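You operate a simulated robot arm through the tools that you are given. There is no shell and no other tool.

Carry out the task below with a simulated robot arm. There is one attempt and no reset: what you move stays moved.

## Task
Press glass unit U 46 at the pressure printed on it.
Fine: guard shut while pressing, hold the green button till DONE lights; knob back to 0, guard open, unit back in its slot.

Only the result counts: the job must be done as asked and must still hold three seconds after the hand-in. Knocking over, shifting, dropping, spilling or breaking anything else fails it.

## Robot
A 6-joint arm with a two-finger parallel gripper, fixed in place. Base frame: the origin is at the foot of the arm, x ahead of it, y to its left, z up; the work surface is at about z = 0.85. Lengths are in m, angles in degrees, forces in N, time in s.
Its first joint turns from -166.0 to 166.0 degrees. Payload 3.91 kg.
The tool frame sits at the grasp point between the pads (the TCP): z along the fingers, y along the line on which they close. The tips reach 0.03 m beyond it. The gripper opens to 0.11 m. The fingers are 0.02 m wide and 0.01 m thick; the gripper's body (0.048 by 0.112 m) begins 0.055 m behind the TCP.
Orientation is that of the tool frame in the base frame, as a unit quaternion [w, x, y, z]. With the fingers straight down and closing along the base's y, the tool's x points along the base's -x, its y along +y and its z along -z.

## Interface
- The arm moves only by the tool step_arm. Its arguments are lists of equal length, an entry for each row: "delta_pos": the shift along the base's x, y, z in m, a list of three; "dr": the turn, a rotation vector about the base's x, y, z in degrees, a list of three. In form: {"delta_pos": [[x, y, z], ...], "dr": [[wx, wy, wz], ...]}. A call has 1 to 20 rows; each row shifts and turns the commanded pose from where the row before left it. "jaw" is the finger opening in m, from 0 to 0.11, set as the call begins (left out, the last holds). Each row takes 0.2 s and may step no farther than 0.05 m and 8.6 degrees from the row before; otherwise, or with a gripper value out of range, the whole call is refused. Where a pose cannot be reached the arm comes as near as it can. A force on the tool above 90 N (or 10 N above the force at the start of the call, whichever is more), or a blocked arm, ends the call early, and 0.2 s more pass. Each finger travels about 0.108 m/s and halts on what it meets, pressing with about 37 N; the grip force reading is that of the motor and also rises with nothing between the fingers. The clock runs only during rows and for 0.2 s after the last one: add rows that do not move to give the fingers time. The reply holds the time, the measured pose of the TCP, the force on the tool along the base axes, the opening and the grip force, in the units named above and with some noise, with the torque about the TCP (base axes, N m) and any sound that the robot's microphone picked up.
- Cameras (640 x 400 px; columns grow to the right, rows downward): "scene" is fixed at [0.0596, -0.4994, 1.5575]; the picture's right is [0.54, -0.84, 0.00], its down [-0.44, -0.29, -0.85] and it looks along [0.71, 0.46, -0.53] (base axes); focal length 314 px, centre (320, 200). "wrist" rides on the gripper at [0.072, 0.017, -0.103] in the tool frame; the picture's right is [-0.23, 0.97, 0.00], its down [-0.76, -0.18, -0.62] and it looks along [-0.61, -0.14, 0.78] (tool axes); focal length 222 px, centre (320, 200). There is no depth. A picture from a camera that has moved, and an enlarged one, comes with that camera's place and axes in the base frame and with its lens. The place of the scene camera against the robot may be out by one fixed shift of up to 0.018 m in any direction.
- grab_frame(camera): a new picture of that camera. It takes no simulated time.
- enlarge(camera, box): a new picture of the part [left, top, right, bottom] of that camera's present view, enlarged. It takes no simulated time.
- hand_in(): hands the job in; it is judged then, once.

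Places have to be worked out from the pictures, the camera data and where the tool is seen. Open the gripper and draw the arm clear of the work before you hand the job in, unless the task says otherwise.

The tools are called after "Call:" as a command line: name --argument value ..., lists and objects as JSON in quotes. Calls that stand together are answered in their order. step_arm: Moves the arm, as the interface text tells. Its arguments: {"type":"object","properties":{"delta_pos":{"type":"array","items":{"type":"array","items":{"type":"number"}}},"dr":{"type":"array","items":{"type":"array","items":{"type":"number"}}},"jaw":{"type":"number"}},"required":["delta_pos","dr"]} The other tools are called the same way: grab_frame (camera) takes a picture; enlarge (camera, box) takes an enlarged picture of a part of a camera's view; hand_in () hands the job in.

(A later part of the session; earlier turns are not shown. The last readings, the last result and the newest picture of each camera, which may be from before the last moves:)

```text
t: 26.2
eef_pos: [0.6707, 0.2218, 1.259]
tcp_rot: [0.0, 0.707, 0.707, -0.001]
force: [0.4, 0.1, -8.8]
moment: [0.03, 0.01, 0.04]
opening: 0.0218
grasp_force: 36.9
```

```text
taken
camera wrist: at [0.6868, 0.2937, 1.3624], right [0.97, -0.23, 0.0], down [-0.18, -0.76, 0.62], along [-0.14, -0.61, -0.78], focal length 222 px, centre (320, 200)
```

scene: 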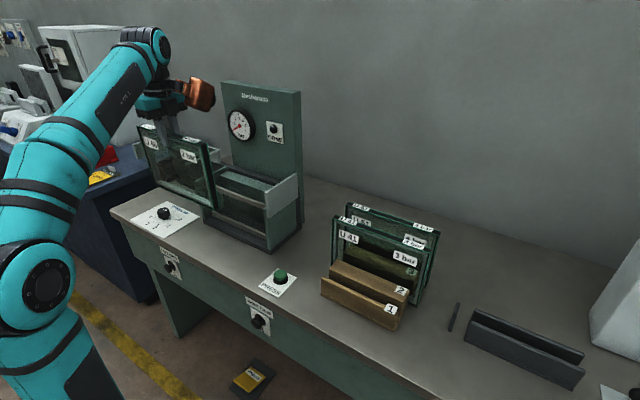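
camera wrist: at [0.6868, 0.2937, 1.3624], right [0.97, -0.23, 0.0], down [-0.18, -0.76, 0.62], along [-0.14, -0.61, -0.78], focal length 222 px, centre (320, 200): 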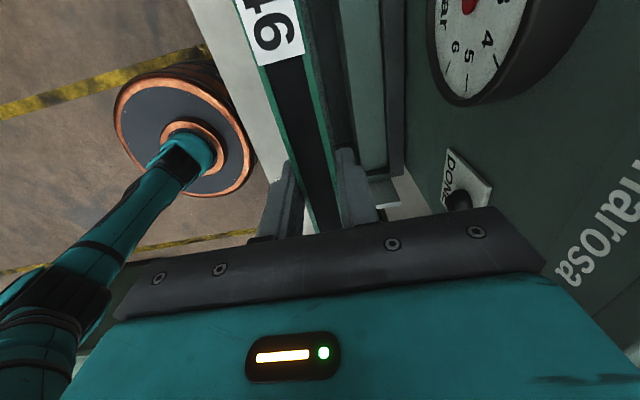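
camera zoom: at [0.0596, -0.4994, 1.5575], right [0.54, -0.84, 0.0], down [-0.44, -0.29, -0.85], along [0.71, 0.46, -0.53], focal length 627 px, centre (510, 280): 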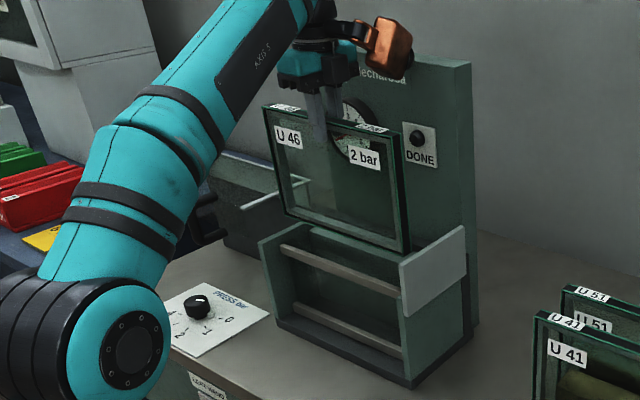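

I have good clearance from the gauge. I'll shift x to 0.681 and lower the unit partway into the slot.

Call:
step_arm --delta_pos '[[0.01, 0, 0], [0, 0, -0.02], [0, 0, -0.02], [0, 0, -0.02], [0, 0, -0.02], [0, 0, -0.02], [0, 0, -0.02], [0, 0, 0]]' --dr '[[0, 0, 0], [0, 0, 0], [0, 0, 0], [0, 0, 0], [0, 0, 0], [0, 0, 0], [0, 0, 0], [0, 0, 0]]'

Call:
enlarge --camera "scene" --box '[130, 60, 320, 260]'

Call:
grab_frame --camera "wrist"

```text
t: 27.5
eef_pos: [0.6764, 0.2209, 1.185]
tcp_rot: [0.006, 0.707, 0.707, 0.01]
force: [-0.4, 2.2, 19.1]
moment: [-0.61, 0.34, 0.1]
opening: 0.0216
grasp_force: 37.3
stopped in row 6: the force on the tool passed its limit at 128 N (the readings are from after the stop); the commanded pose is now the measured one
```

```text
2.00 times, centred on (225, 160) of scene
camera zoom: at [0.0596, -0.4994, 1.5575], right [0.54, -0.84, 0.0], down [-0.44, -0.29, -0.85], along [0.71, 0.46, -0.53], focal length 627 px, centre (510, 280)
```

zoom: 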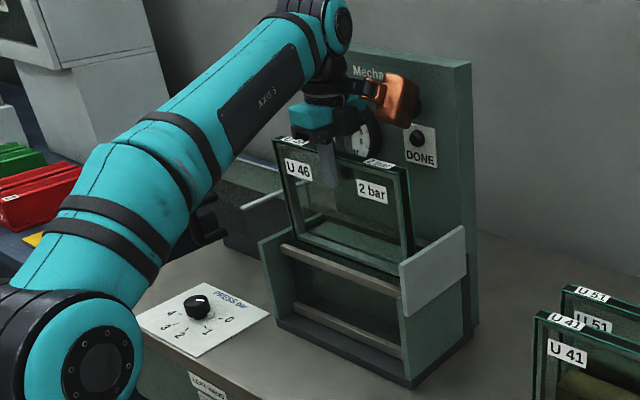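

```text
taken
camera wrist: at [0.6907, 0.2916, 1.2897], right [0.97, -0.23, 0.02], down [-0.19, -0.77, 0.61], along [-0.12, -0.6, -0.79], focal length 222 px, centre (320, 200)
```

wrist: 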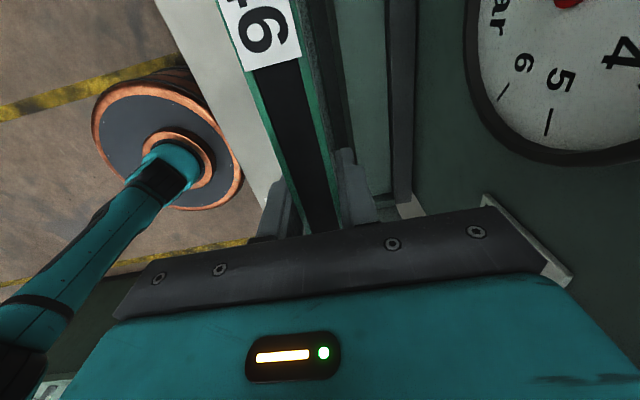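

Contact came at unit-bottom z≈1.0. The moments put it about 12 mm toward -x of the TCP, so the unit's front edge touched the top of the front pane. I'll lift, re-level the tool and inspect.

Call:
step_arm --delta_pos '[[0, 0, 0.015], [0, 0, 0.02], [0, 0, 0]]' --dr '[[0, 0, 0], [-0.3, 1.3, 0], [0, 0, 0]]'

Call:
enlarge --camera "scene" --box '[180, 120, 310, 260]'

Call:
enlarge --camera "wrist" --box '[230, 0, 450, 220]'

```text
t: 28.3
eef_pos: [0.6778, 0.2206, 1.2176]
tcp_rot: [-0.001, 0.707, 0.707, -0.001]
force: [0.0, 1.0, -9.2]
moment: [0.02, 0.02, -0.01]
opening: 0.0222
grasp_force: 37.0
```

```text
2.86 times, centred on (245, 190) of scene
camera zoom: at [0.0596, -0.4994, 1.5575], right [0.54, -0.84, 0.0], down [-0.44, -0.29, -0.85], along [0.71, 0.46, -0.53], focal length 896 px, centre (534, 229)
```

zoom: 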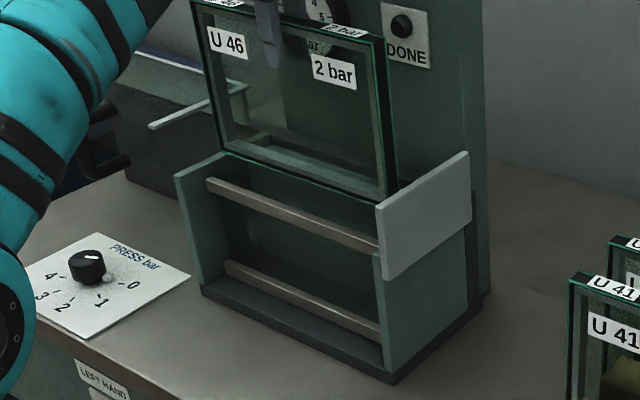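

```text
1.82 times, centred on (340, 110) of wrist
camera zoom: at [0.6947, 0.2926, 1.3216], right [0.97, -0.23, 0.0], down [-0.18, -0.76, 0.62], along [-0.14, -0.61, -0.78], focal length 404 px, centre (284, 364)
```

zoom: 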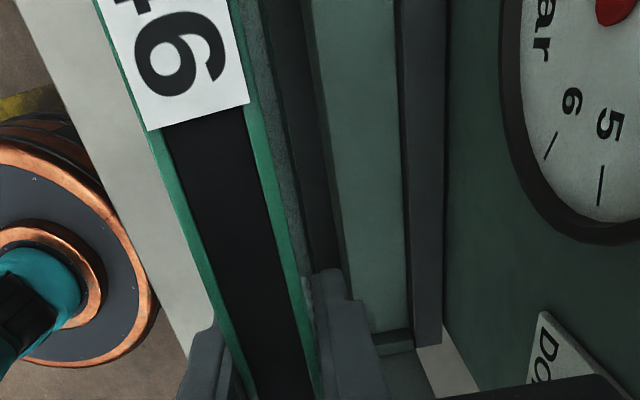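

The tool is level again and the unit is intact. I'll shift to x≈0.6885, mid-gap between the pane contact (0.665–0.670) and the block (0.712), and lower slowly.

Call:
step_arm --delta_pos '[[0.0107, 0.001, 0], [0, 0, 0], [0, 0, -0.01], [0, 0, -0.01], [0, 0, -0.01], [0, 0, -0.005], [0, 0, -0.005], [0, 0, -0.005], [0, 0, 0]]' --dr '[[0, 0, 0], [0, 0, 0], [0, 0, 0], [0, 0, 0], [0, 0, 0], [0, 0, 0], [0, 0, 0], [0, 0, 0], [0, 0, 0]]'

Call:
enlarge --camera "scene" --box '[180, 120, 310, 260]'

Call:
enlarge --camera "wrist" --box '[230, 0, 450, 220]'

```text
t: 30.3
eef_pos: [0.6906, 0.2225, 1.1727]
tcp_rot: [-0.001, 0.707, 0.708, -0.001]
force: [-0.4, -0.4, -7.5]
moment: [-0.04, -0.02, 0.0]
opening: 0.0218
grasp_force: 36.9
```

```text
2.86 times, centred on (245, 190) of scene
camera zoom: at [0.0596, -0.4994, 1.5575], right [0.54, -0.84, 0.0], down [-0.44, -0.29, -0.85], along [0.71, 0.46, -0.53], focal length 896 px, centre (534, 229)
```

zoom: 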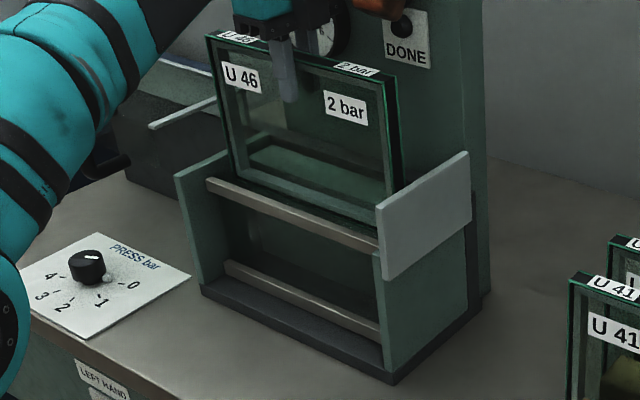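

```text
1.82 times, centred on (340, 110) of wrist
camera zoom: at [0.7061, 0.2935, 1.2766], right [0.97, -0.23, 0.0], down [-0.18, -0.76, 0.62], along [-0.14, -0.61, -0.78], focal length 404 px, centre (284, 364)
```

zoom: 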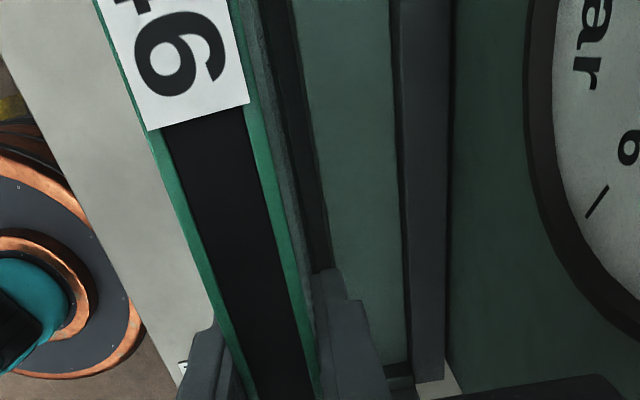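

The unit is now below the earlier contact height and still hanging freely (-7.5 N), so it's in the gap. I'll keep lowering.

Call:
step_arm --delta_pos '[[0, 0, -0.01], [0, 0, -0.01], [0, 0, -0.01], [0, 0, -0.01], [0, 0, -0.01], [0, 0, -0.01], [0, 0, -0.01], [0, 0, 0]]' --dr '[[0, 0, 0], [0, 0, 0], [0, 0, 0], [0, 0, 0], [0, 0, 0], [0, 0, 0], [0, 0, 0], [0, 0, 0]]'

Call:
enlarge --camera "scene" --box '[180, 120, 310, 260]'

Call:
enlarge --camera "wrist" --box '[230, 0, 450, 220]'

```text
t: 32.1
eef_pos: [0.6867, 0.2229, 1.1056]
tcp_rot: [0.0, 0.707, 0.707, 0.0]
force: [-20.1, 5.8, 25.8]
moment: [-3.01, -9.63, -4.05]
opening: 0.023
grasp_force: 36.8
```

```text
2.86 times, centred on (245, 190) of scene
camera zoom: at [0.0596, -0.4994, 1.5575], right [0.54, -0.84, 0.0], down [-0.44, -0.29, -0.85], along [0.71, 0.46, -0.53], focal length 896 px, centre (534, 229)
```

zoom: 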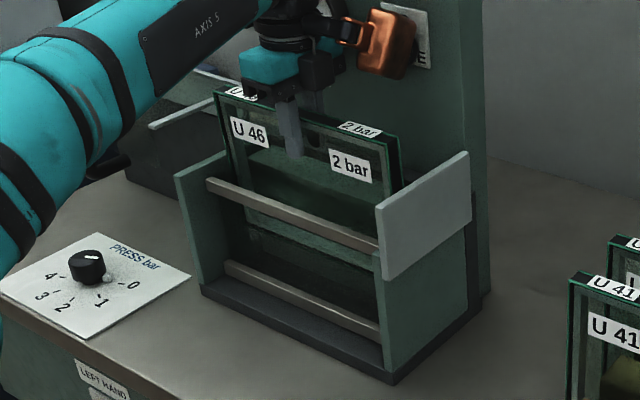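

```text
1.82 times, centred on (340, 110) of wrist
camera zoom: at [0.702, 0.2938, 1.2093], right [0.97, -0.23, 0.0], down [-0.18, -0.76, 0.62], along [-0.14, -0.61, -0.78], focal length 404 px, centre (284, 364)
```

zoom: 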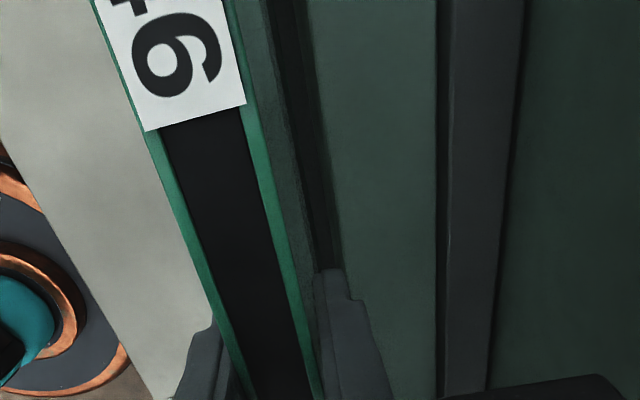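

Force is now [-20, 6, 26] N with a large moment, pushing in -x, so something on the +x side is touching. I'll look closely before moving.

Call:
enlarge --camera "scene" --box '[210, 60, 310, 160]'

Call:
grab_frame --camera "wrist"

Call:
enlarge --camera "scene" --box '[195, 140, 305, 250]'

```text
4.00 times, centred on (260, 110) of scene
camera zoom: at [0.0596, -0.4994, 1.5575], right [0.54, -0.84, 0.0], down [-0.44, -0.29, -0.85], along [0.71, 0.46, -0.53], focal length 1255 px, centre (560, 560)
```

zoom: 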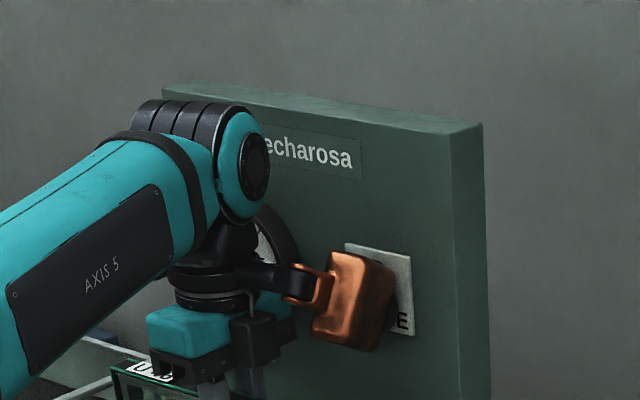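

```text
taken
camera wrist: at [0.702, 0.2938, 1.2093], right [0.97, -0.23, 0.0], down [-0.18, -0.76, 0.62], along [-0.14, -0.61, -0.78], focal length 222 px, centre (320, 200)
```

wrist: 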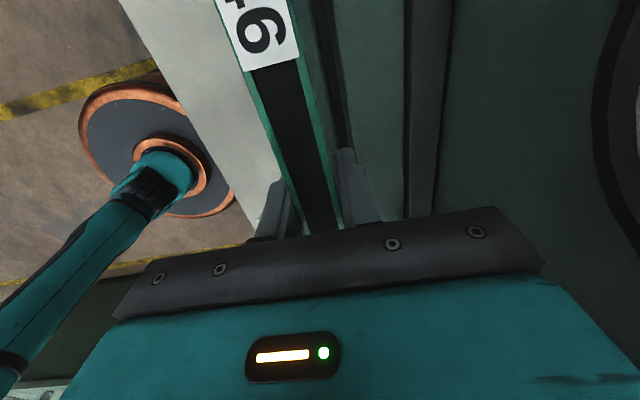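

```text
3.64 times, centred on (250, 195) of scene
camera zoom: at [0.0596, -0.4994, 1.5575], right [0.54, -0.84, 0.0], down [-0.44, -0.29, -0.85], along [0.71, 0.46, -0.53], focal length 1141 px, centre (574, 218)
```

zoom: 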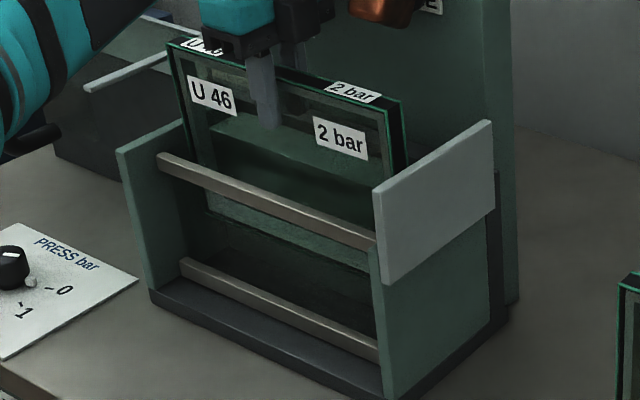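

Working through the moments, the wrist's orange attachment (about +37 mm in x, -106 mm in y from the TCP) is pressing on the DONE lamp, and the unit's bottom is bearing on the pane. A tool yawed +90° puts that attachment on the far side from the post. I'll back straight up, return the unit to its slot and regrip it the other way round.

Call:
step_arm --delta_pos '[[0, 0, 0.01], [0, 0, 0.01], [0, 0, 0.01], [0, 0, 0.01], [0, 0, 0.01], [0, 0, 0.01], [0, 0, 0.01], [0, 0, 0.01], [0, 0, 0.01], [0, 0, 0.01], [0, 0, 0.02], [0, 0, 0.02], [0, 0, 0]]' --dr '[[0, 0, 0], [0, 0, 0], [0, 0, 0], [0, 0, 0], [0, 0, 0], [0, 0, 0], [0, 0, 0], [0, 0, 0], [0, 0, 0], [0, 0, 0], [0, 0, 0], [0, 0, 0], [0, 0, 0]]'

Call:
enlarge --camera "scene" --box '[170, 60, 320, 260]'

Call:
grab_frame --camera "wrist"

```text
t: 32.8
eef_pos: [0.6872, 0.2228, 1.1184]
tcp_rot: [-0.005, 0.709, 0.705, -0.006]
force: [-57.7, 4.5, -38.4]
moment: [3.46, -6.88, -7.43]
opening: 0.0232
grasp_force: 37.3
stopped in row 3: the force on the tool passed its limit at 96 N (the readings are from after the stop); the commanded pose is now the measured one
```

```text
2.00 times, centred on (245, 160) of scene
camera zoom: at [0.0596, -0.4994, 1.5575], right [0.54, -0.84, 0.0], down [-0.44, -0.29, -0.85], along [0.71, 0.46, -0.53], focal length 627 px, centre (470, 280)
```

zoom: 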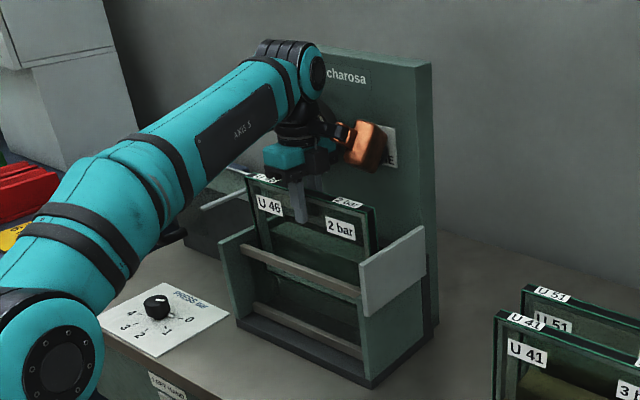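

```text
taken
camera wrist: at [0.7054, 0.2943, 1.2219], right [0.97, -0.23, -0.02], down [-0.17, -0.76, 0.63], along [-0.16, -0.61, -0.78], focal length 222 px, centre (320, 200)
```

wrist: 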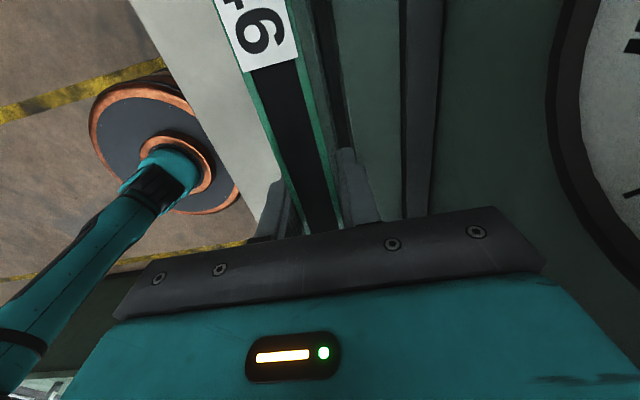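

Lifting is blocked by normal force and friction between the attachment and the post fixture (contact at about r = (+0.06, -0.13, +0.15)). I'll relieve it with a small -x shift and a slight tilt that moves the top toward -x.

Call:
step_arm --delta_pos '[[-0.001, 0, 0], [-0.002, 0, 0], [-0.001, 0, 0], [0, 0, 0]]' --dr '[[0, -0.8, 0], [0, -0.8, 0.2], [0, -0.6, 0.1], [0, 0, 0]]'

```text
t: 33.8
eef_pos: [0.6854, 0.2219, 1.1183]
tcp_rot: [0.009, 0.706, 0.708, 0.009]
force: [5.2, -1.0, -7.6]
moment: [-0.05, -0.53, -0.49]
opening: 0.022
grasp_force: 37.3
```

The force dropped to about hanging weight, with light pane contact at 5 N. The pose now clears the lamp and the attachment will pass below it as I go down, so I'll continue in small steps while watching the force.

Call:
step_arm --delta_pos '[[0.001, 0, -0.004], [0, 0, -0.004], [0, 0, -0.004], [0, 0, -0.004], [0, 0, 0]]' --dr '[[0, 0, 0], [0, 0, 0], [0, 0, 0], [0, 0, 0], [0, 0, 0]]'

Call:
enlarge --camera "scene" --box '[210, 60, 310, 160]'

```text
t: 35.0
eef_pos: [0.6866, 0.2231, 1.101]
tcp_rot: [0.009, 0.706, 0.709, 0.008]
force: [0.4, 0.1, -8.4]
moment: [-0.04, -0.01, 0.0]
opening: 0.0222
grasp_force: 37.0
```

```text
4.00 times, centred on (260, 110) of scene
camera zoom: at [0.0596, -0.4994, 1.5575], right [0.54, -0.84, 0.0], down [-0.44, -0.29, -0.85], along [0.71, 0.46, -0.53], focal length 1255 px, centre (560, 560)
```

zoom: 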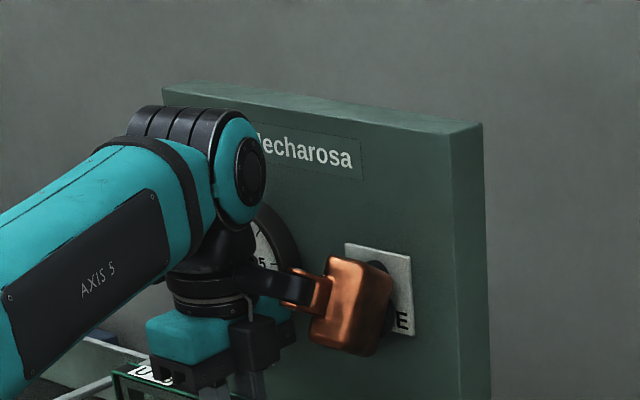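

It's hanging freely at z 1.101 with no contact. I'll continue down in small steps.

Call:
step_arm --delta_pos '[[0, 0, -0.005], [0, 0, -0.005], [0, 0, -0.005], [0, 0, -0.005], [0, 0, 0]]' --dr '[[0, 0, 0], [0, 0, 0], [0, 0, 0], [0, 0, 0], [0, 0, 0]]'

Call:
enlarge --camera "scene" --box '[180, 100, 310, 260]'

```text
t: 36.1
eef_pos: [0.6868, 0.2221, 1.082]
tcp_rot: [0.008, 0.706, 0.709, 0.009]
force: [3.1, -0.9, -7.6]
moment: [0.07, -0.12, -0.39]
opening: 0.0219
grasp_force: 37.1
```

```text
2.50 times, centred on (245, 180) of scene
camera zoom: at [0.0596, -0.4994, 1.5575], right [0.54, -0.84, 0.0], down [-0.44, -0.29, -0.85], along [0.71, 0.46, -0.53], focal length 784 px, centre (508, 250)
```

zoom: 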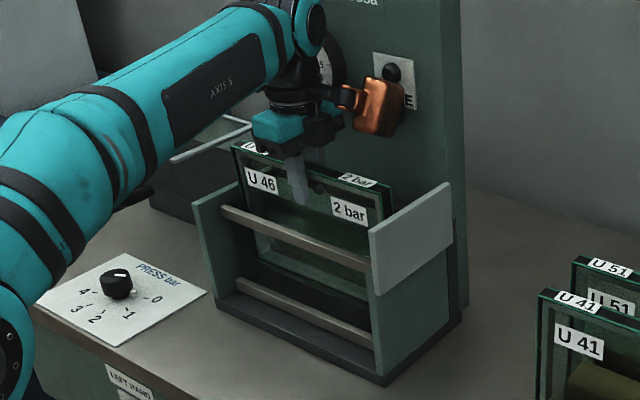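

The attachment is now below the lamp. I'll go 1 cm lower, then level the tool and shift slightly to +x.

Call:
step_arm --delta_pos '[[0.002, 0, -0.005], [0, 0, -0.005], [0.002, 0, -0.003], [0.001, 0, -0.003], [0, 0, 0]]' --dr '[[0, 0, 0], [0, 0, 0], [0, 0.7, 0], [0, 0.7, 0], [0, 0, 0]]'

Call:
enlarge --camera "scene" --box '[180, 100, 310, 260]'

```text
t: 37.4
eef_pos: [0.6869, 0.2216, 1.0706]
tcp_rot: [0.002, 0.706, 0.708, 0.004]
force: [-57.9, 16.2, 38.5]
moment: [-5.03, -16.88, -8.66]
opening: 0.0222
grasp_force: 37.2
```

```text
2.50 times, centred on (245, 180) of scene
camera zoom: at [0.0596, -0.4994, 1.5575], right [0.54, -0.84, 0.0], down [-0.44, -0.29, -0.85], along [0.71, 0.46, -0.53], focal length 784 px, centre (508, 250)
```

zoom: 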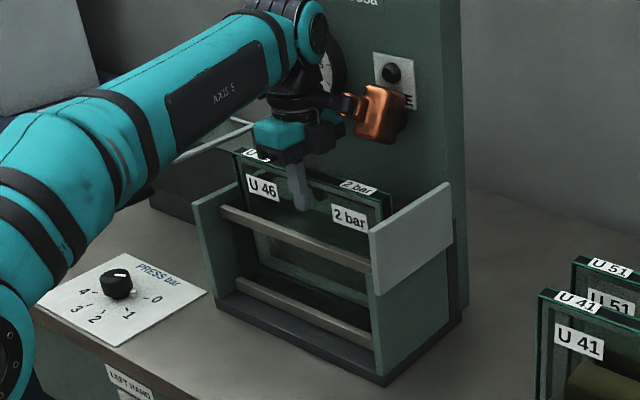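

The attachment is touching the post face when the tool is level, so I'll put back the small tilt and offset that were contact-free.

Call:
step_arm --delta_pos '[[-0.002, 0, 0], [-0.002, 0, 0], [-0.001, 0, 0], [0, 0, 0]]' --dr '[[0, -0.7, 0], [0, -0.7, 0], [0, 0, 0], [0, 0, 0]]'

```text
t: 38.4
eef_pos: [0.6868, 0.2228, 1.0639]
tcp_rot: [0.008, 0.706, 0.708, 0.007]
force: [14.1, -1.1, -11.9]
moment: [-0.15, -0.73, -0.33]
opening: 0.0218
grasp_force: 37.1
```

Only light pane contact remains. I'll nudge +1 mm in x and keep lowering until the unit's weight transfers to the floor.

Call:
step_arm --delta_pos '[[0.001, 0, -0.003], [0, 0, -0.003], [0, 0, -0.003], [0, 0, 0]]' --dr '[[0, 0, 0], [0, 0, 0], [0, 0, 0], [0, 0, 0]]'

Call:
enlarge --camera "scene" --box '[180, 100, 310, 260]'

Call:
enlarge --camera "wrist" --box '[230, 0, 450, 220]'

```text
t: 39.4
eef_pos: [0.6867, 0.2222, 1.0569]
tcp_rot: [0.008, 0.706, 0.708, 0.008]
force: [1.5, 0.7, -8.3]
moment: [0.03, -0.11, -0.29]
opening: 0.0221
grasp_force: 37.2
```

```text
2.50 times, centred on (245, 180) of scene
camera zoom: at [0.0596, -0.4994, 1.5575], right [0.54, -0.84, 0.0], down [-0.44, -0.29, -0.85], along [0.71, 0.46, -0.53], focal length 784 px, centre (508, 250)
```

zoom: 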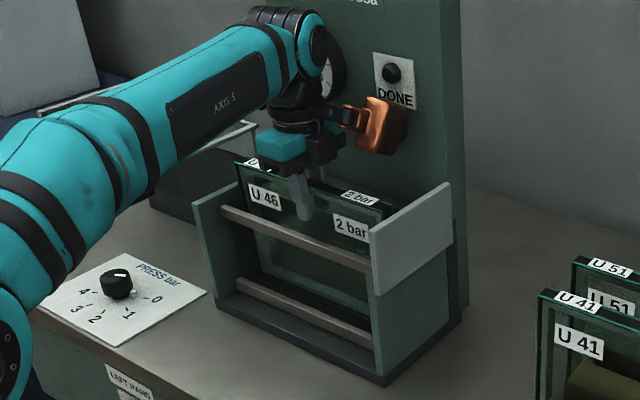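

```text
1.82 times, centred on (340, 110) of wrist
camera zoom: at [0.7009, 0.2941, 1.1612], right [0.97, -0.22, 0.02], down [-0.19, -0.76, 0.62], along [-0.12, -0.61, -0.79], focal length 404 px, centre (284, 364)
```

zoom: 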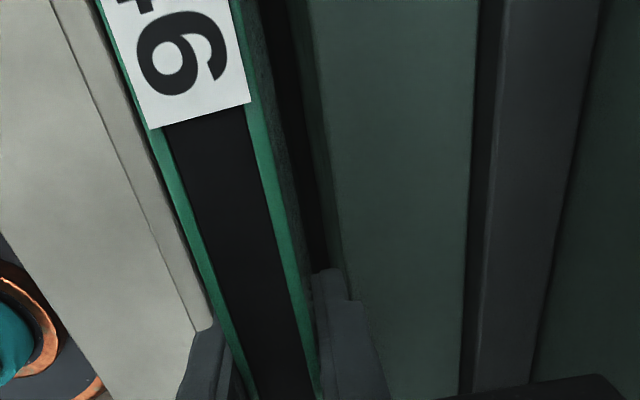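

The unit is still hanging free. The front finger tip (z≈1.027) sits above the pane and rail, so I'll lower in 2 mm steps and watch.

Call:
step_arm --delta_pos '[[0.0005, 0, -0.002], [0, 0, -0.002], [0, 0, -0.002], [0, 0, 0]]' --dr '[[0, 0, 0], [0, 0, 0], [0, 0, 0], [0, 0, 0]]'

Call:
enlarge --camera "scene" --box '[200, 140, 300, 250]'

```text
t: 40.4
eef_pos: [0.688, 0.2228, 1.0518]
tcp_rot: [0.009, 0.706, 0.708, 0.007]
force: [-0.1, 0.1, -8.2]
moment: [0.03, 0.0, 0.02]
opening: 0.0221
grasp_force: 37.1
```

```text
3.64 times, centred on (250, 195) of scene
camera zoom: at [0.0596, -0.4994, 1.5575], right [0.54, -0.84, 0.0], down [-0.44, -0.29, -0.85], along [0.71, 0.46, -0.53], focal length 1141 px, centre (574, 218)
```

zoom: 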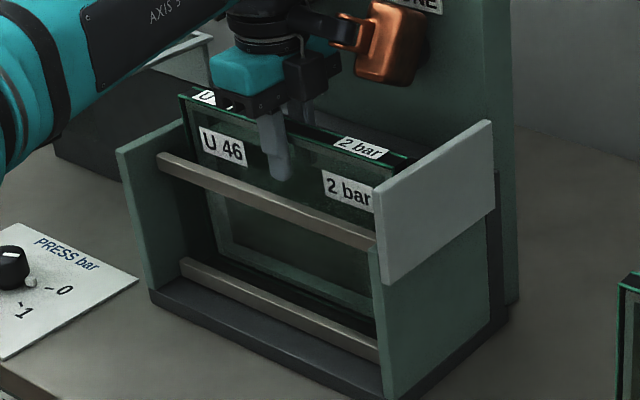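

It's still free. I'll continue down in 2 mm steps.

Call:
step_arm --delta_pos '[[0, 0, -0.002], [0, 0, -0.002], [0, 0, 0]]' --dr '[[0, 0, 0], [0, 0, 0], [0, 0, 0]]'

Call:
step_arm --delta_pos '[[0, 0, -0.002], [0, 0, -0.002], [0, 0, 0]]' --dr '[[0, 0, 0], [0, 0, 0], [0, 0, 0]]'

```text
t: 41.1
eef_pos: [0.6881, 0.2228, 1.0469]
tcp_rot: [0.008, 0.706, 0.709, 0.008]
force: [-0.5, -0.3, -7.5]
moment: [-0.01, -0.01, 0.01]
opening: 0.0218
grasp_force: 36.8
```

```text
t: 42.0
eef_pos: [0.6881, 0.2222, 1.0449]
tcp_rot: [0.009, 0.706, 0.708, 0.011]
force: [15.5, 4.7, 36.3]
moment: [0.05, 0.35, -0.08]
opening: 0.0219
grasp_force: 36.7
```

The supporting force jumped to about 45 N. The moments suggest the front fingertip is on the pane/rail top, or the unit is on the floor. I'll look closely at the unit's bottom and the fingertip.

Call:
enlarge --camera "scene" --box '[205, 190, 275, 250]'

Call:
enlarge --camera "scene" --box '[225, 150, 285, 210]'

Call:
enlarge --camera "wrist" --box '[230, 0, 450, 220]'

```text
6.67 times, centred on (240, 220) of scene
camera zoom: at [0.0596, -0.4994, 1.5575], right [0.54, -0.84, 0.0], down [-0.44, -0.29, -0.85], along [0.71, 0.46, -0.53], focal length 2091 px, centre (853, 67)
```

zoom: 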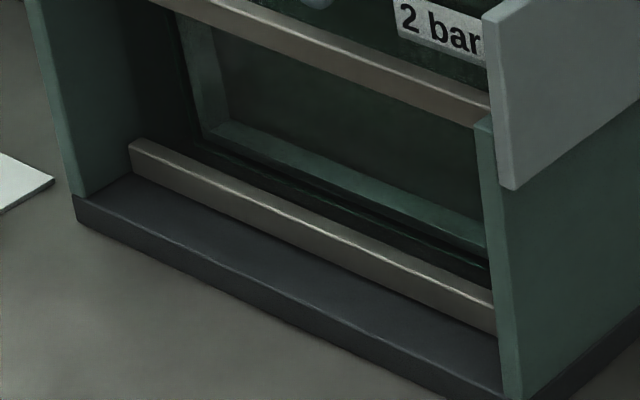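

```text
6.67 times, centred on (255, 180) of scene
camera zoom: at [0.0596, -0.4994, 1.5575], right [0.54, -0.84, 0.0], down [-0.44, -0.29, -0.85], along [0.71, 0.46, -0.53], focal length 2091 px, centre (753, 333)
```

zoom: 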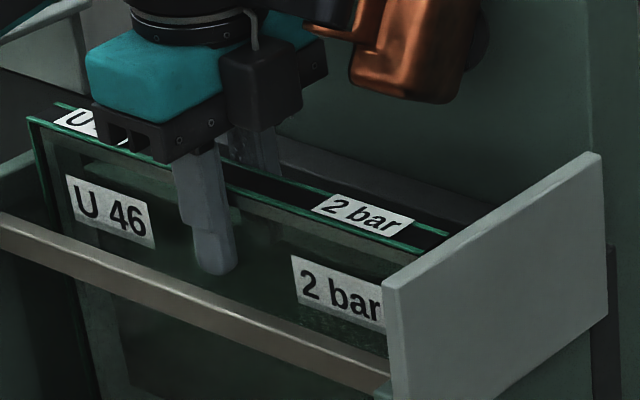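

```text
1.82 times, centred on (340, 110) of wrist
camera zoom: at [0.7009, 0.2938, 1.1498], right [0.97, -0.22, 0.03], down [-0.19, -0.76, 0.62], along [-0.12, -0.61, -0.79], focal length 404 px, centre (284, 364)
```

zoom: 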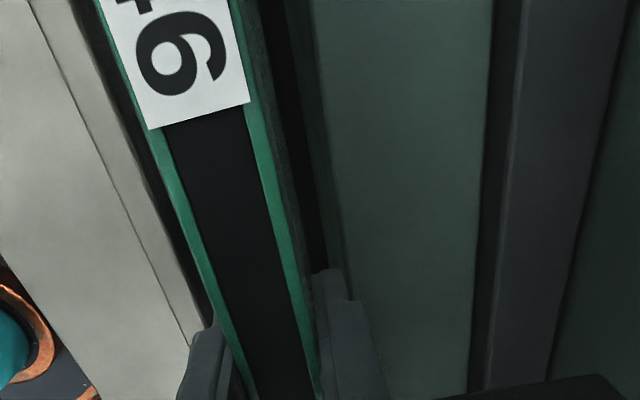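

The unit's bottom edge is at z≈0.875, basically on the chamber floor (slab top ≈0.87). I'll relax the push slightly before releasing.

Call:
step_arm --delta_pos '[[0, 0, 0.0015], [0, 0, 0]]' --dr '[[0, 0, 0], [0, 0, 0]]'

```text
t: 42.5
eef_pos: [0.6871, 0.222, 1.0457]
tcp_rot: [0.009, 0.706, 0.708, 0.009]
force: [16.6, 6.2, 32.0]
moment: [0.18, 0.23, -0.26]
opening: 0.0218
grasp_force: 37.6
```

Call:
step_arm --delta_pos '[[0.0005, 0, 0.002], [0, 0, 0]]' --dr '[[0, 0, 0], [0, 0, 0]]'

```text
t: 43.1
eef_pos: [0.6883, 0.2228, 1.045]
tcp_rot: [0.008, 0.705, 0.709, 0.007]
force: [-0.7, 2.0, -1.6]
moment: [0.0, 0.18, -0.13]
opening: 0.022
grasp_force: 36.6
```

The unit is now supported (-1.6 N against -8.2 hanging). I'll release with a small opening and check that it stands.

Call:
step_arm --delta_pos '[[0, 0, 0], [0, 0, 0], [0, 0, 0], [0, 0, 0]]' --dr '[[0, 0, 0], [0, 0, 0], [0, 0, 0], [0, 0, 0]]' --jaw 0.042

Call:
enlarge --camera "wrist" --box '[230, 0, 450, 220]'

Call:
enlarge --camera "scene" --box '[195, 140, 305, 250]'

```text
t: 44.1
eef_pos: [0.6888, 0.2223, 1.0477]
tcp_rot: [0.008, 0.706, 0.708, 0.009]
force: [0.7, 0.4, 0.0]
moment: [0.01, 0.0, 0.02]
opening: 0.0419
grasp_force: 0.1
```

```text
1.82 times, centred on (340, 110) of wrist
camera zoom: at [0.702, 0.2939, 1.151], right [0.97, -0.22, 0.02], down [-0.19, -0.76, 0.62], along [-0.12, -0.61, -0.79], focal length 404 px, centre (284, 364)
```

zoom: 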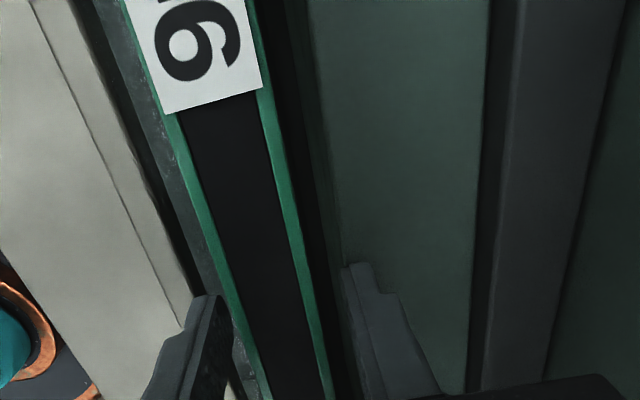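

```text
3.64 times, centred on (250, 195) of scene
camera zoom: at [0.0596, -0.4994, 1.5575], right [0.54, -0.84, 0.0], down [-0.44, -0.29, -0.85], along [0.71, 0.46, -0.53], focal length 1141 px, centre (574, 218)
```

zoom: 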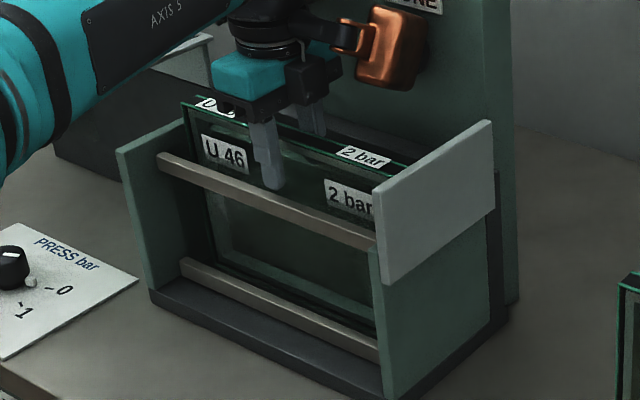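

The unit stands freely in the chamber. I'll rise with a small -x bias, then shift -x once the fingertips clear the unit so the attachment stays off the lamp.

Call:
step_arm --delta_pos '[[-0.004, 0, 0.002], [0, 0, 0.01], [0, 0, 0.01], [0, 0, 0.01], [0, 0, 0.01], [0, 0, 0.008], [-0.015, 0, 0.002], [-0.02, 0, 0.01], [-0.03, 0, 0.02], [-0.03, 0, 0.03], [-0.03, 0, 0.03], [0, 0, 0.02], [0, 0, 0]]' --dr '[[0, 0, 0], [0, 0, 0], [0, 0, 0], [0, 0, 0], [0, 0, 0], [0, 0, 0], [0, 0, 0], [0, 0, 0], [0, 0, 0], [0, 0.7, 0], [0, 0.7, 0], [0, 0, 0], [0, 0, 0]]'

Call:
enlarge --camera "scene" --box '[180, 70, 310, 260]'

Call:
grab_frame --camera "wrist"

```text
t: 47.0
eef_pos: [0.5591, 0.2233, 1.2093]
tcp_rot: [0.0, 0.706, 0.708, 0.0]
force: [-0.2, 0.9, 0.1]
moment: [-0.01, 0.02, 0.01]
opening: 0.042
grasp_force: 0.0
```

```text
2.11 times, centred on (245, 165) of scene
camera zoom: at [0.0596, -0.4994, 1.5575], right [0.54, -0.84, 0.0], down [-0.44, -0.29, -0.85], along [0.71, 0.46, -0.53], focal length 660 px, centre (478, 274)
```

zoom: 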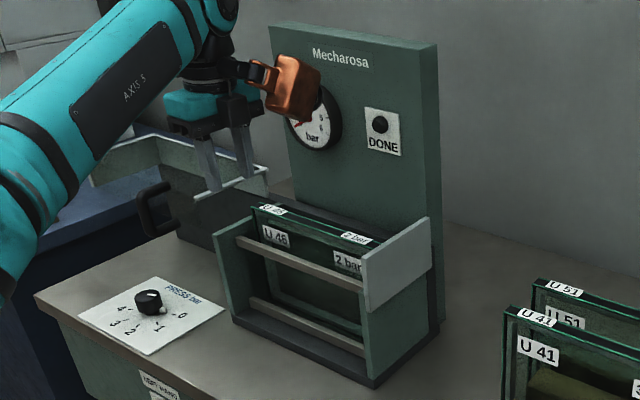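

```text
taken
camera wrist: at [0.5753, 0.2939, 1.3128], right [0.97, -0.22, 0.0], down [-0.17, -0.76, 0.62], along [-0.14, -0.61, -0.78], focal length 222 px, centre (320, 200)
```

wrist: 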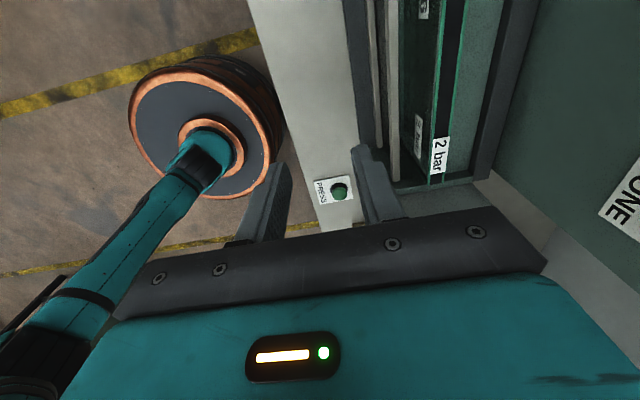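

The unit is in the chamber and nothing else was disturbed. I'll enlarge to check how it sits.

Call:
enlarge --camera "wrist" --box '[340, 0, 540, 200]'

Call:
enlarge --camera "scene" --box '[195, 150, 305, 250]'

Call:
enlarge --camera "scene" --box '[130, 120, 230, 200]'

```text
2.00 times, centred on (440, 100) of wrist
camera zoom: at [0.5753, 0.2939, 1.3128], right [0.97, -0.22, 0.0], down [-0.17, -0.76, 0.62], along [-0.14, -0.61, -0.78], focal length 444 px, centre (80, 400)
```

zoom: 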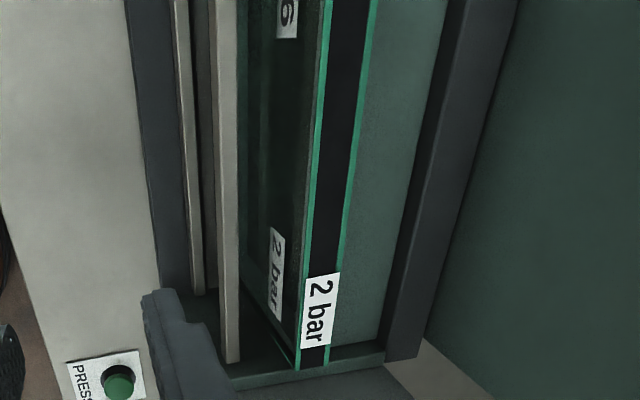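

```text
4.00 times, centred on (250, 200) of scene
camera zoom: at [0.0596, -0.4994, 1.5575], right [0.54, -0.84, 0.0], down [-0.44, -0.29, -0.85], along [0.71, 0.46, -0.53], focal length 1255 px, centre (600, 200)
```

zoom: 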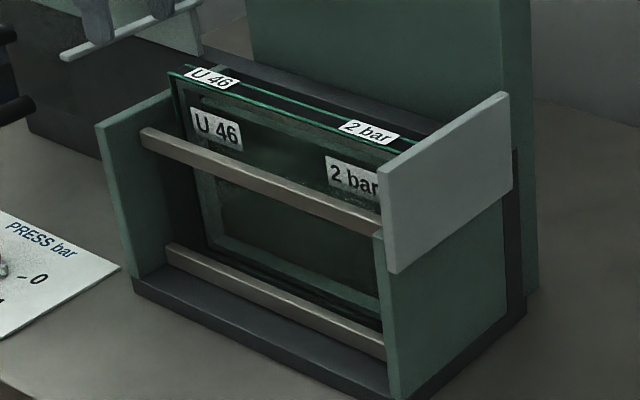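

```text
5.00 times, centred on (180, 160) of scene
camera zoom: at [0.0596, -0.4994, 1.5575], right [0.54, -0.84, 0.0], down [-0.44, -0.29, -0.85], along [0.71, 0.46, -0.53], focal length 1569 px, centre (1020, 400)
```

zoom: 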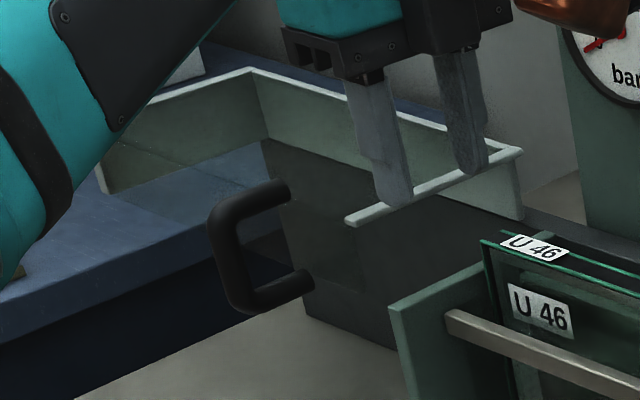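

The unit sits upright at x≈0.682–0.703 with its top at about z 1.06, below the guard's cross-bar. Next is the guard: I'll yaw back to 0 and move near the handle for a close look.

Call:
step_arm --delta_pos '[[-0.02, 0, 0.02], [-0.02, 0.0, 0.02], [-0.02, 0.01, 0.01], [-0.01, 0.02, 0], [0, 0.02, 0], [0, 0.02, 0], [0, 0.02, 0], [0, 0.02, 0], [0, 0.02, 0], [0, 0.02, 0], [0, 0.02, 0], [0, 0.02, 0], [0, 0, 0]]' --dr '[[0, 0, 8], [0, 0, 8], [0, 0, 8], [0, 0, 8], [0, 0, 8], [0, 0, 8], [0, 0, 8], [0, 0, 8], [0, 0, 8], [0, 0, 8], [0, 0, 8], [0, 0, 2], [0, 0, 0]]'

Call:
grab_frame --camera "wrist"

Call:
enlarge --camera "wrist" --box '[260, 40, 480, 240]'

```text
t: 49.8
eef_pos: [0.4886, 0.4134, 1.2586]
tcp_rot: [-0.001, -0.002, 1.0, 0.001]
force: [0.9, 0.0, 0.6]
moment: [0.02, 0.01, 0.0]
opening: 0.042
grasp_force: 0.1
```

```text
taken
camera wrist: at [0.416, 0.4282, 1.3628], right [0.22, 0.97, 0.0], down [0.76, -0.17, 0.62], along [0.61, -0.14, -0.78], focal length 222 px, centre (320, 200)
```

wrist: 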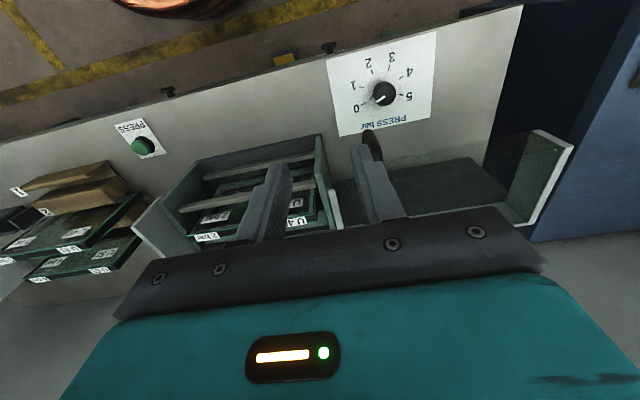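

```text
2.00 times, centred on (370, 140) of wrist
camera zoom: at [0.416, 0.4282, 1.3628], right [0.22, 0.97, 0.0], down [0.76, -0.17, 0.62], along [0.61, -0.14, -0.78], focal length 444 px, centre (220, 320)
```

zoom: 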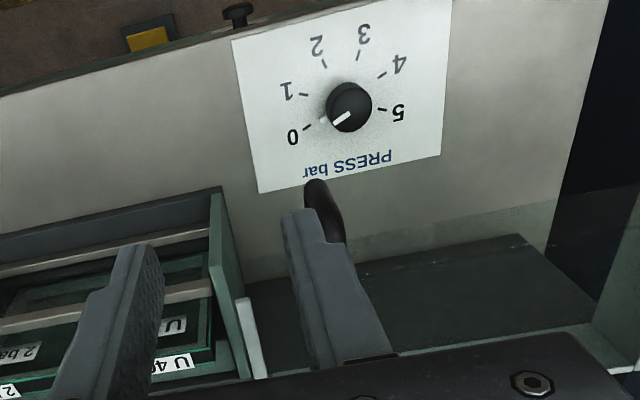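

The finger hides the handle. I'll open the jaw and move over slightly to see it between the fingers.

Call:
step_arm --delta_pos '[[-0.01, 0.03, 0], [-0.01, 0.03, 0], [0, 0, 0], [0, 0, 0]]' --dr '[[0, 0, 0], [0, 0, 0], [0, 0, 0], [0, 0, 0]]' --jaw 0.08

Call:
enlarge --camera "wrist" --box '[220, 60, 440, 240]'

```text
t: 50.8
eef_pos: [0.4691, 0.4728, 1.2587]
tcp_rot: [0.0, -0.002, 1.0, 0.0]
force: [0.3, 0.4, 0.1]
moment: [0.0, 0.0, 0.0]
opening: 0.0799
grasp_force: 0.1
```

```text
2.22 times, centred on (330, 150) of wrist
camera zoom: at [0.3958, 0.4884, 1.3628], right [0.22, 0.97, 0.0], down [0.76, -0.17, 0.62], along [0.61, -0.14, -0.78], focal length 494 px, centre (298, 311)
```

zoom: 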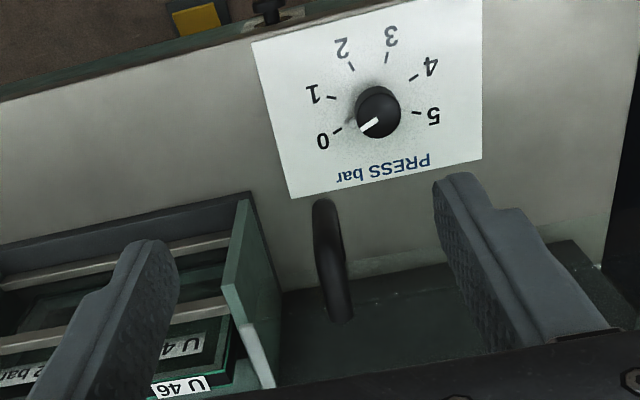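

The handle bar is at x≈0.556, y≈0.470, z 1.03–1.10. I'll come down over it with the fingers straddling it in y.

Call:
step_arm --delta_pos '[[0.03, -0.001, 0], [0.03, -0.001, 0], [0.03, -0.001, -0.02], [0, 0, -0.03], [0, 0, -0.03], [0, 0, -0.03], [0, 0, -0.03], [0, 0, -0.03], [0, 0, -0.008], [0, 0, 0]]' --dr '[[0, 0, 0], [0, 0, 0], [0, 0, 0], [0, 0, 0], [0, 0, 0], [0, 0, 0], [0, 0, 0], [0, 0, 0], [0, 0, 0], [0, 0, 0]]' --jaw 0.06

Call:
enlarge --camera "scene" --box '[110, 80, 270, 240]'

Call:
grab_frame --camera "wrist"

```text
t: 53.0
eef_pos: [0.5589, 0.4682, 1.0797]
tcp_rot: [0.0, -0.001, 1.0, 0.0]
force: [-0.3, -0.4, -1.0]
moment: [0.01, 0.0, 0.01]
opening: 0.06
grasp_force: 0.1
```

```text
2.50 times, centred on (190, 160) of scene
camera zoom: at [0.0596, -0.4994, 1.5575], right [0.54, -0.84, 0.0], down [-0.44, -0.29, -0.85], along [0.71, 0.46, -0.53], focal length 784 px, centre (645, 300)
```

zoom: 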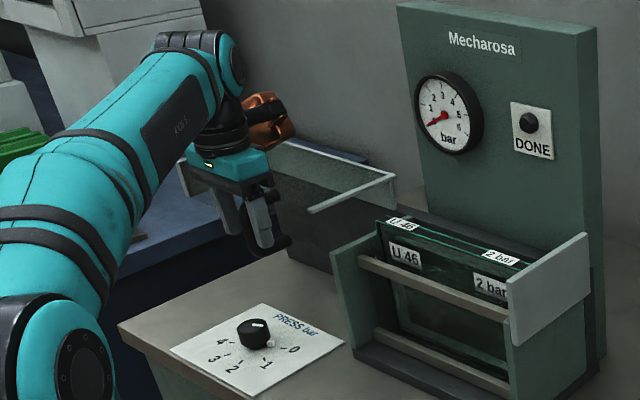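

```text
taken
camera wrist: at [0.486, 0.4847, 1.1837], right [0.22, 0.97, 0.0], down [0.76, -0.17, 0.62], along [0.61, -0.14, -0.78], focal length 222 px, centre (320, 200)
```

wrist: 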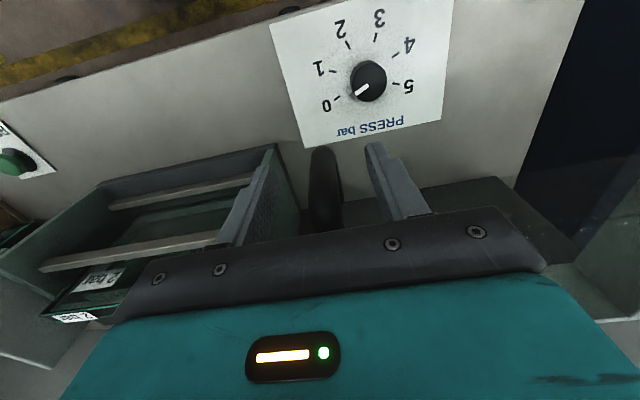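

The handle is between the fingers, so I'll close on it.

Call:
step_arm --delta_pos '[[0, 0, 0], [0, 0, 0], [0, 0, 0], [0, 0, 0], [0, 0, 0]]' --dr '[[0, 0, 0], [0, 0, 0], [0, 0, 0], [0, 0, 0], [0, 0, 0]]' --jaw 0.0

Call:
enlarge --camera "wrist" --box '[220, 100, 460, 260]'

```text
t: 54.1
eef_pos: [0.5589, 0.4691, 1.0802]
tcp_rot: [0.0, -0.002, 1.0, 0.0]
force: [-0.1, 0.3, -1.9]
moment: [0.19, -0.21, 0.05]
opening: 0.0178
grasp_force: 45.1
```

```text
2.50 times, centred on (340, 180) of wrist
camera zoom: at [0.486, 0.4849, 1.1838], right [0.22, 0.97, 0.0], down [0.76, -0.17, 0.62], along [0.61, -0.14, -0.78], focal length 555 px, centre (270, 250)
```

zoom: 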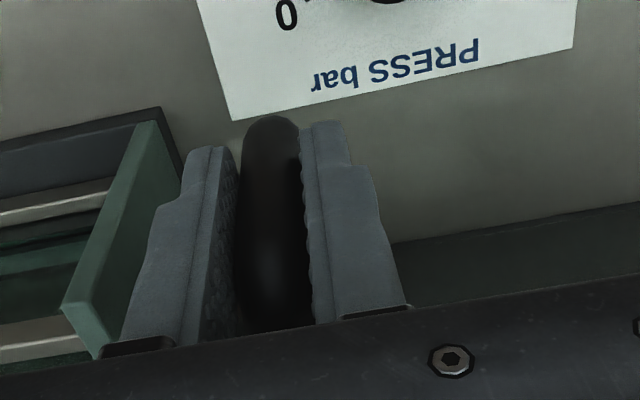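

I have the handle (opening 0.018). I'll slide the guard toward -y, a short stretch first to check it moves freely.

Call:
step_arm --delta_pos '[[0, -0.01, 0], [0, -0.015, 0], [0, -0.02, 0], [0, 0, 0]]' --dr '[[0, 0, 0], [0, 0, 0], [0, 0, 0], [0, 0, 0]]'

Call:
enlarge --camera "scene" --box '[110, 80, 310, 260]'

```text
t: 55.1
eef_pos: [0.5593, 0.4242, 1.0805]
tcp_rot: [0.0, -0.001, 1.0, 0.001]
force: [-3.6, 0.2, -8.4]
moment: [0.29, -0.11, -0.06]
opening: 0.0176
grasp_force: 44.2
```

```text
2.22 times, centred on (210, 170) of scene
camera zoom: at [0.0596, -0.4994, 1.5575], right [0.54, -0.84, 0.0], down [-0.44, -0.29, -0.85], along [0.71, 0.46, -0.53], focal length 697 px, centre (564, 267)
```

zoom: 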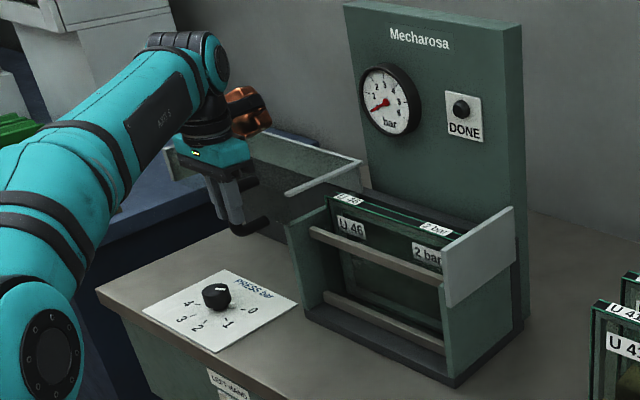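

The guard follows smoothly with under 10 N. I'll continue most of the way.

Call:
step_arm --delta_pos '[[0, -0.02, 0], [0, -0.02, 0], [0, -0.02, 0], [0, -0.02, 0], [0, -0.02, 0], [0, -0.02, 0], [0, -0.02, 0], [0, -0.02, 0], [0, -0.02, 0], [0, -0.02, 0], [0, 0, 0]]' --dr '[[0, 0, 0], [0, 0, 0], [0, 0, 0], [0, 0, 0], [0, 0, 0], [0, 0, 0], [0, 0, 0], [0, 0, 0], [0, 0, 0], [0, 0, 0], [0, 0, 0]]'

Call:
enlarge --camera "scene" --box '[110, 80, 310, 260]'

```text
t: 57.5
eef_pos: [0.5611, 0.2239, 1.0803]
tcp_rot: [0.0, -0.002, 1.0, 0.0]
force: [-8.0, 0.1, -29.9]
moment: [0.2, -0.19, -0.06]
opening: 0.0176
grasp_force: 44.9
```

```text
2.22 times, centred on (210, 170) of scene
camera zoom: at [0.0596, -0.4994, 1.5575], right [0.54, -0.84, 0.0], down [-0.44, -0.29, -0.85], along [0.71, 0.46, -0.53], focal length 697 px, centre (564, 267)
```

zoom: 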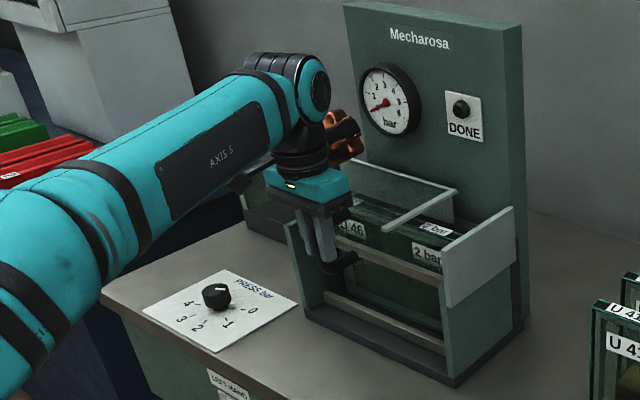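

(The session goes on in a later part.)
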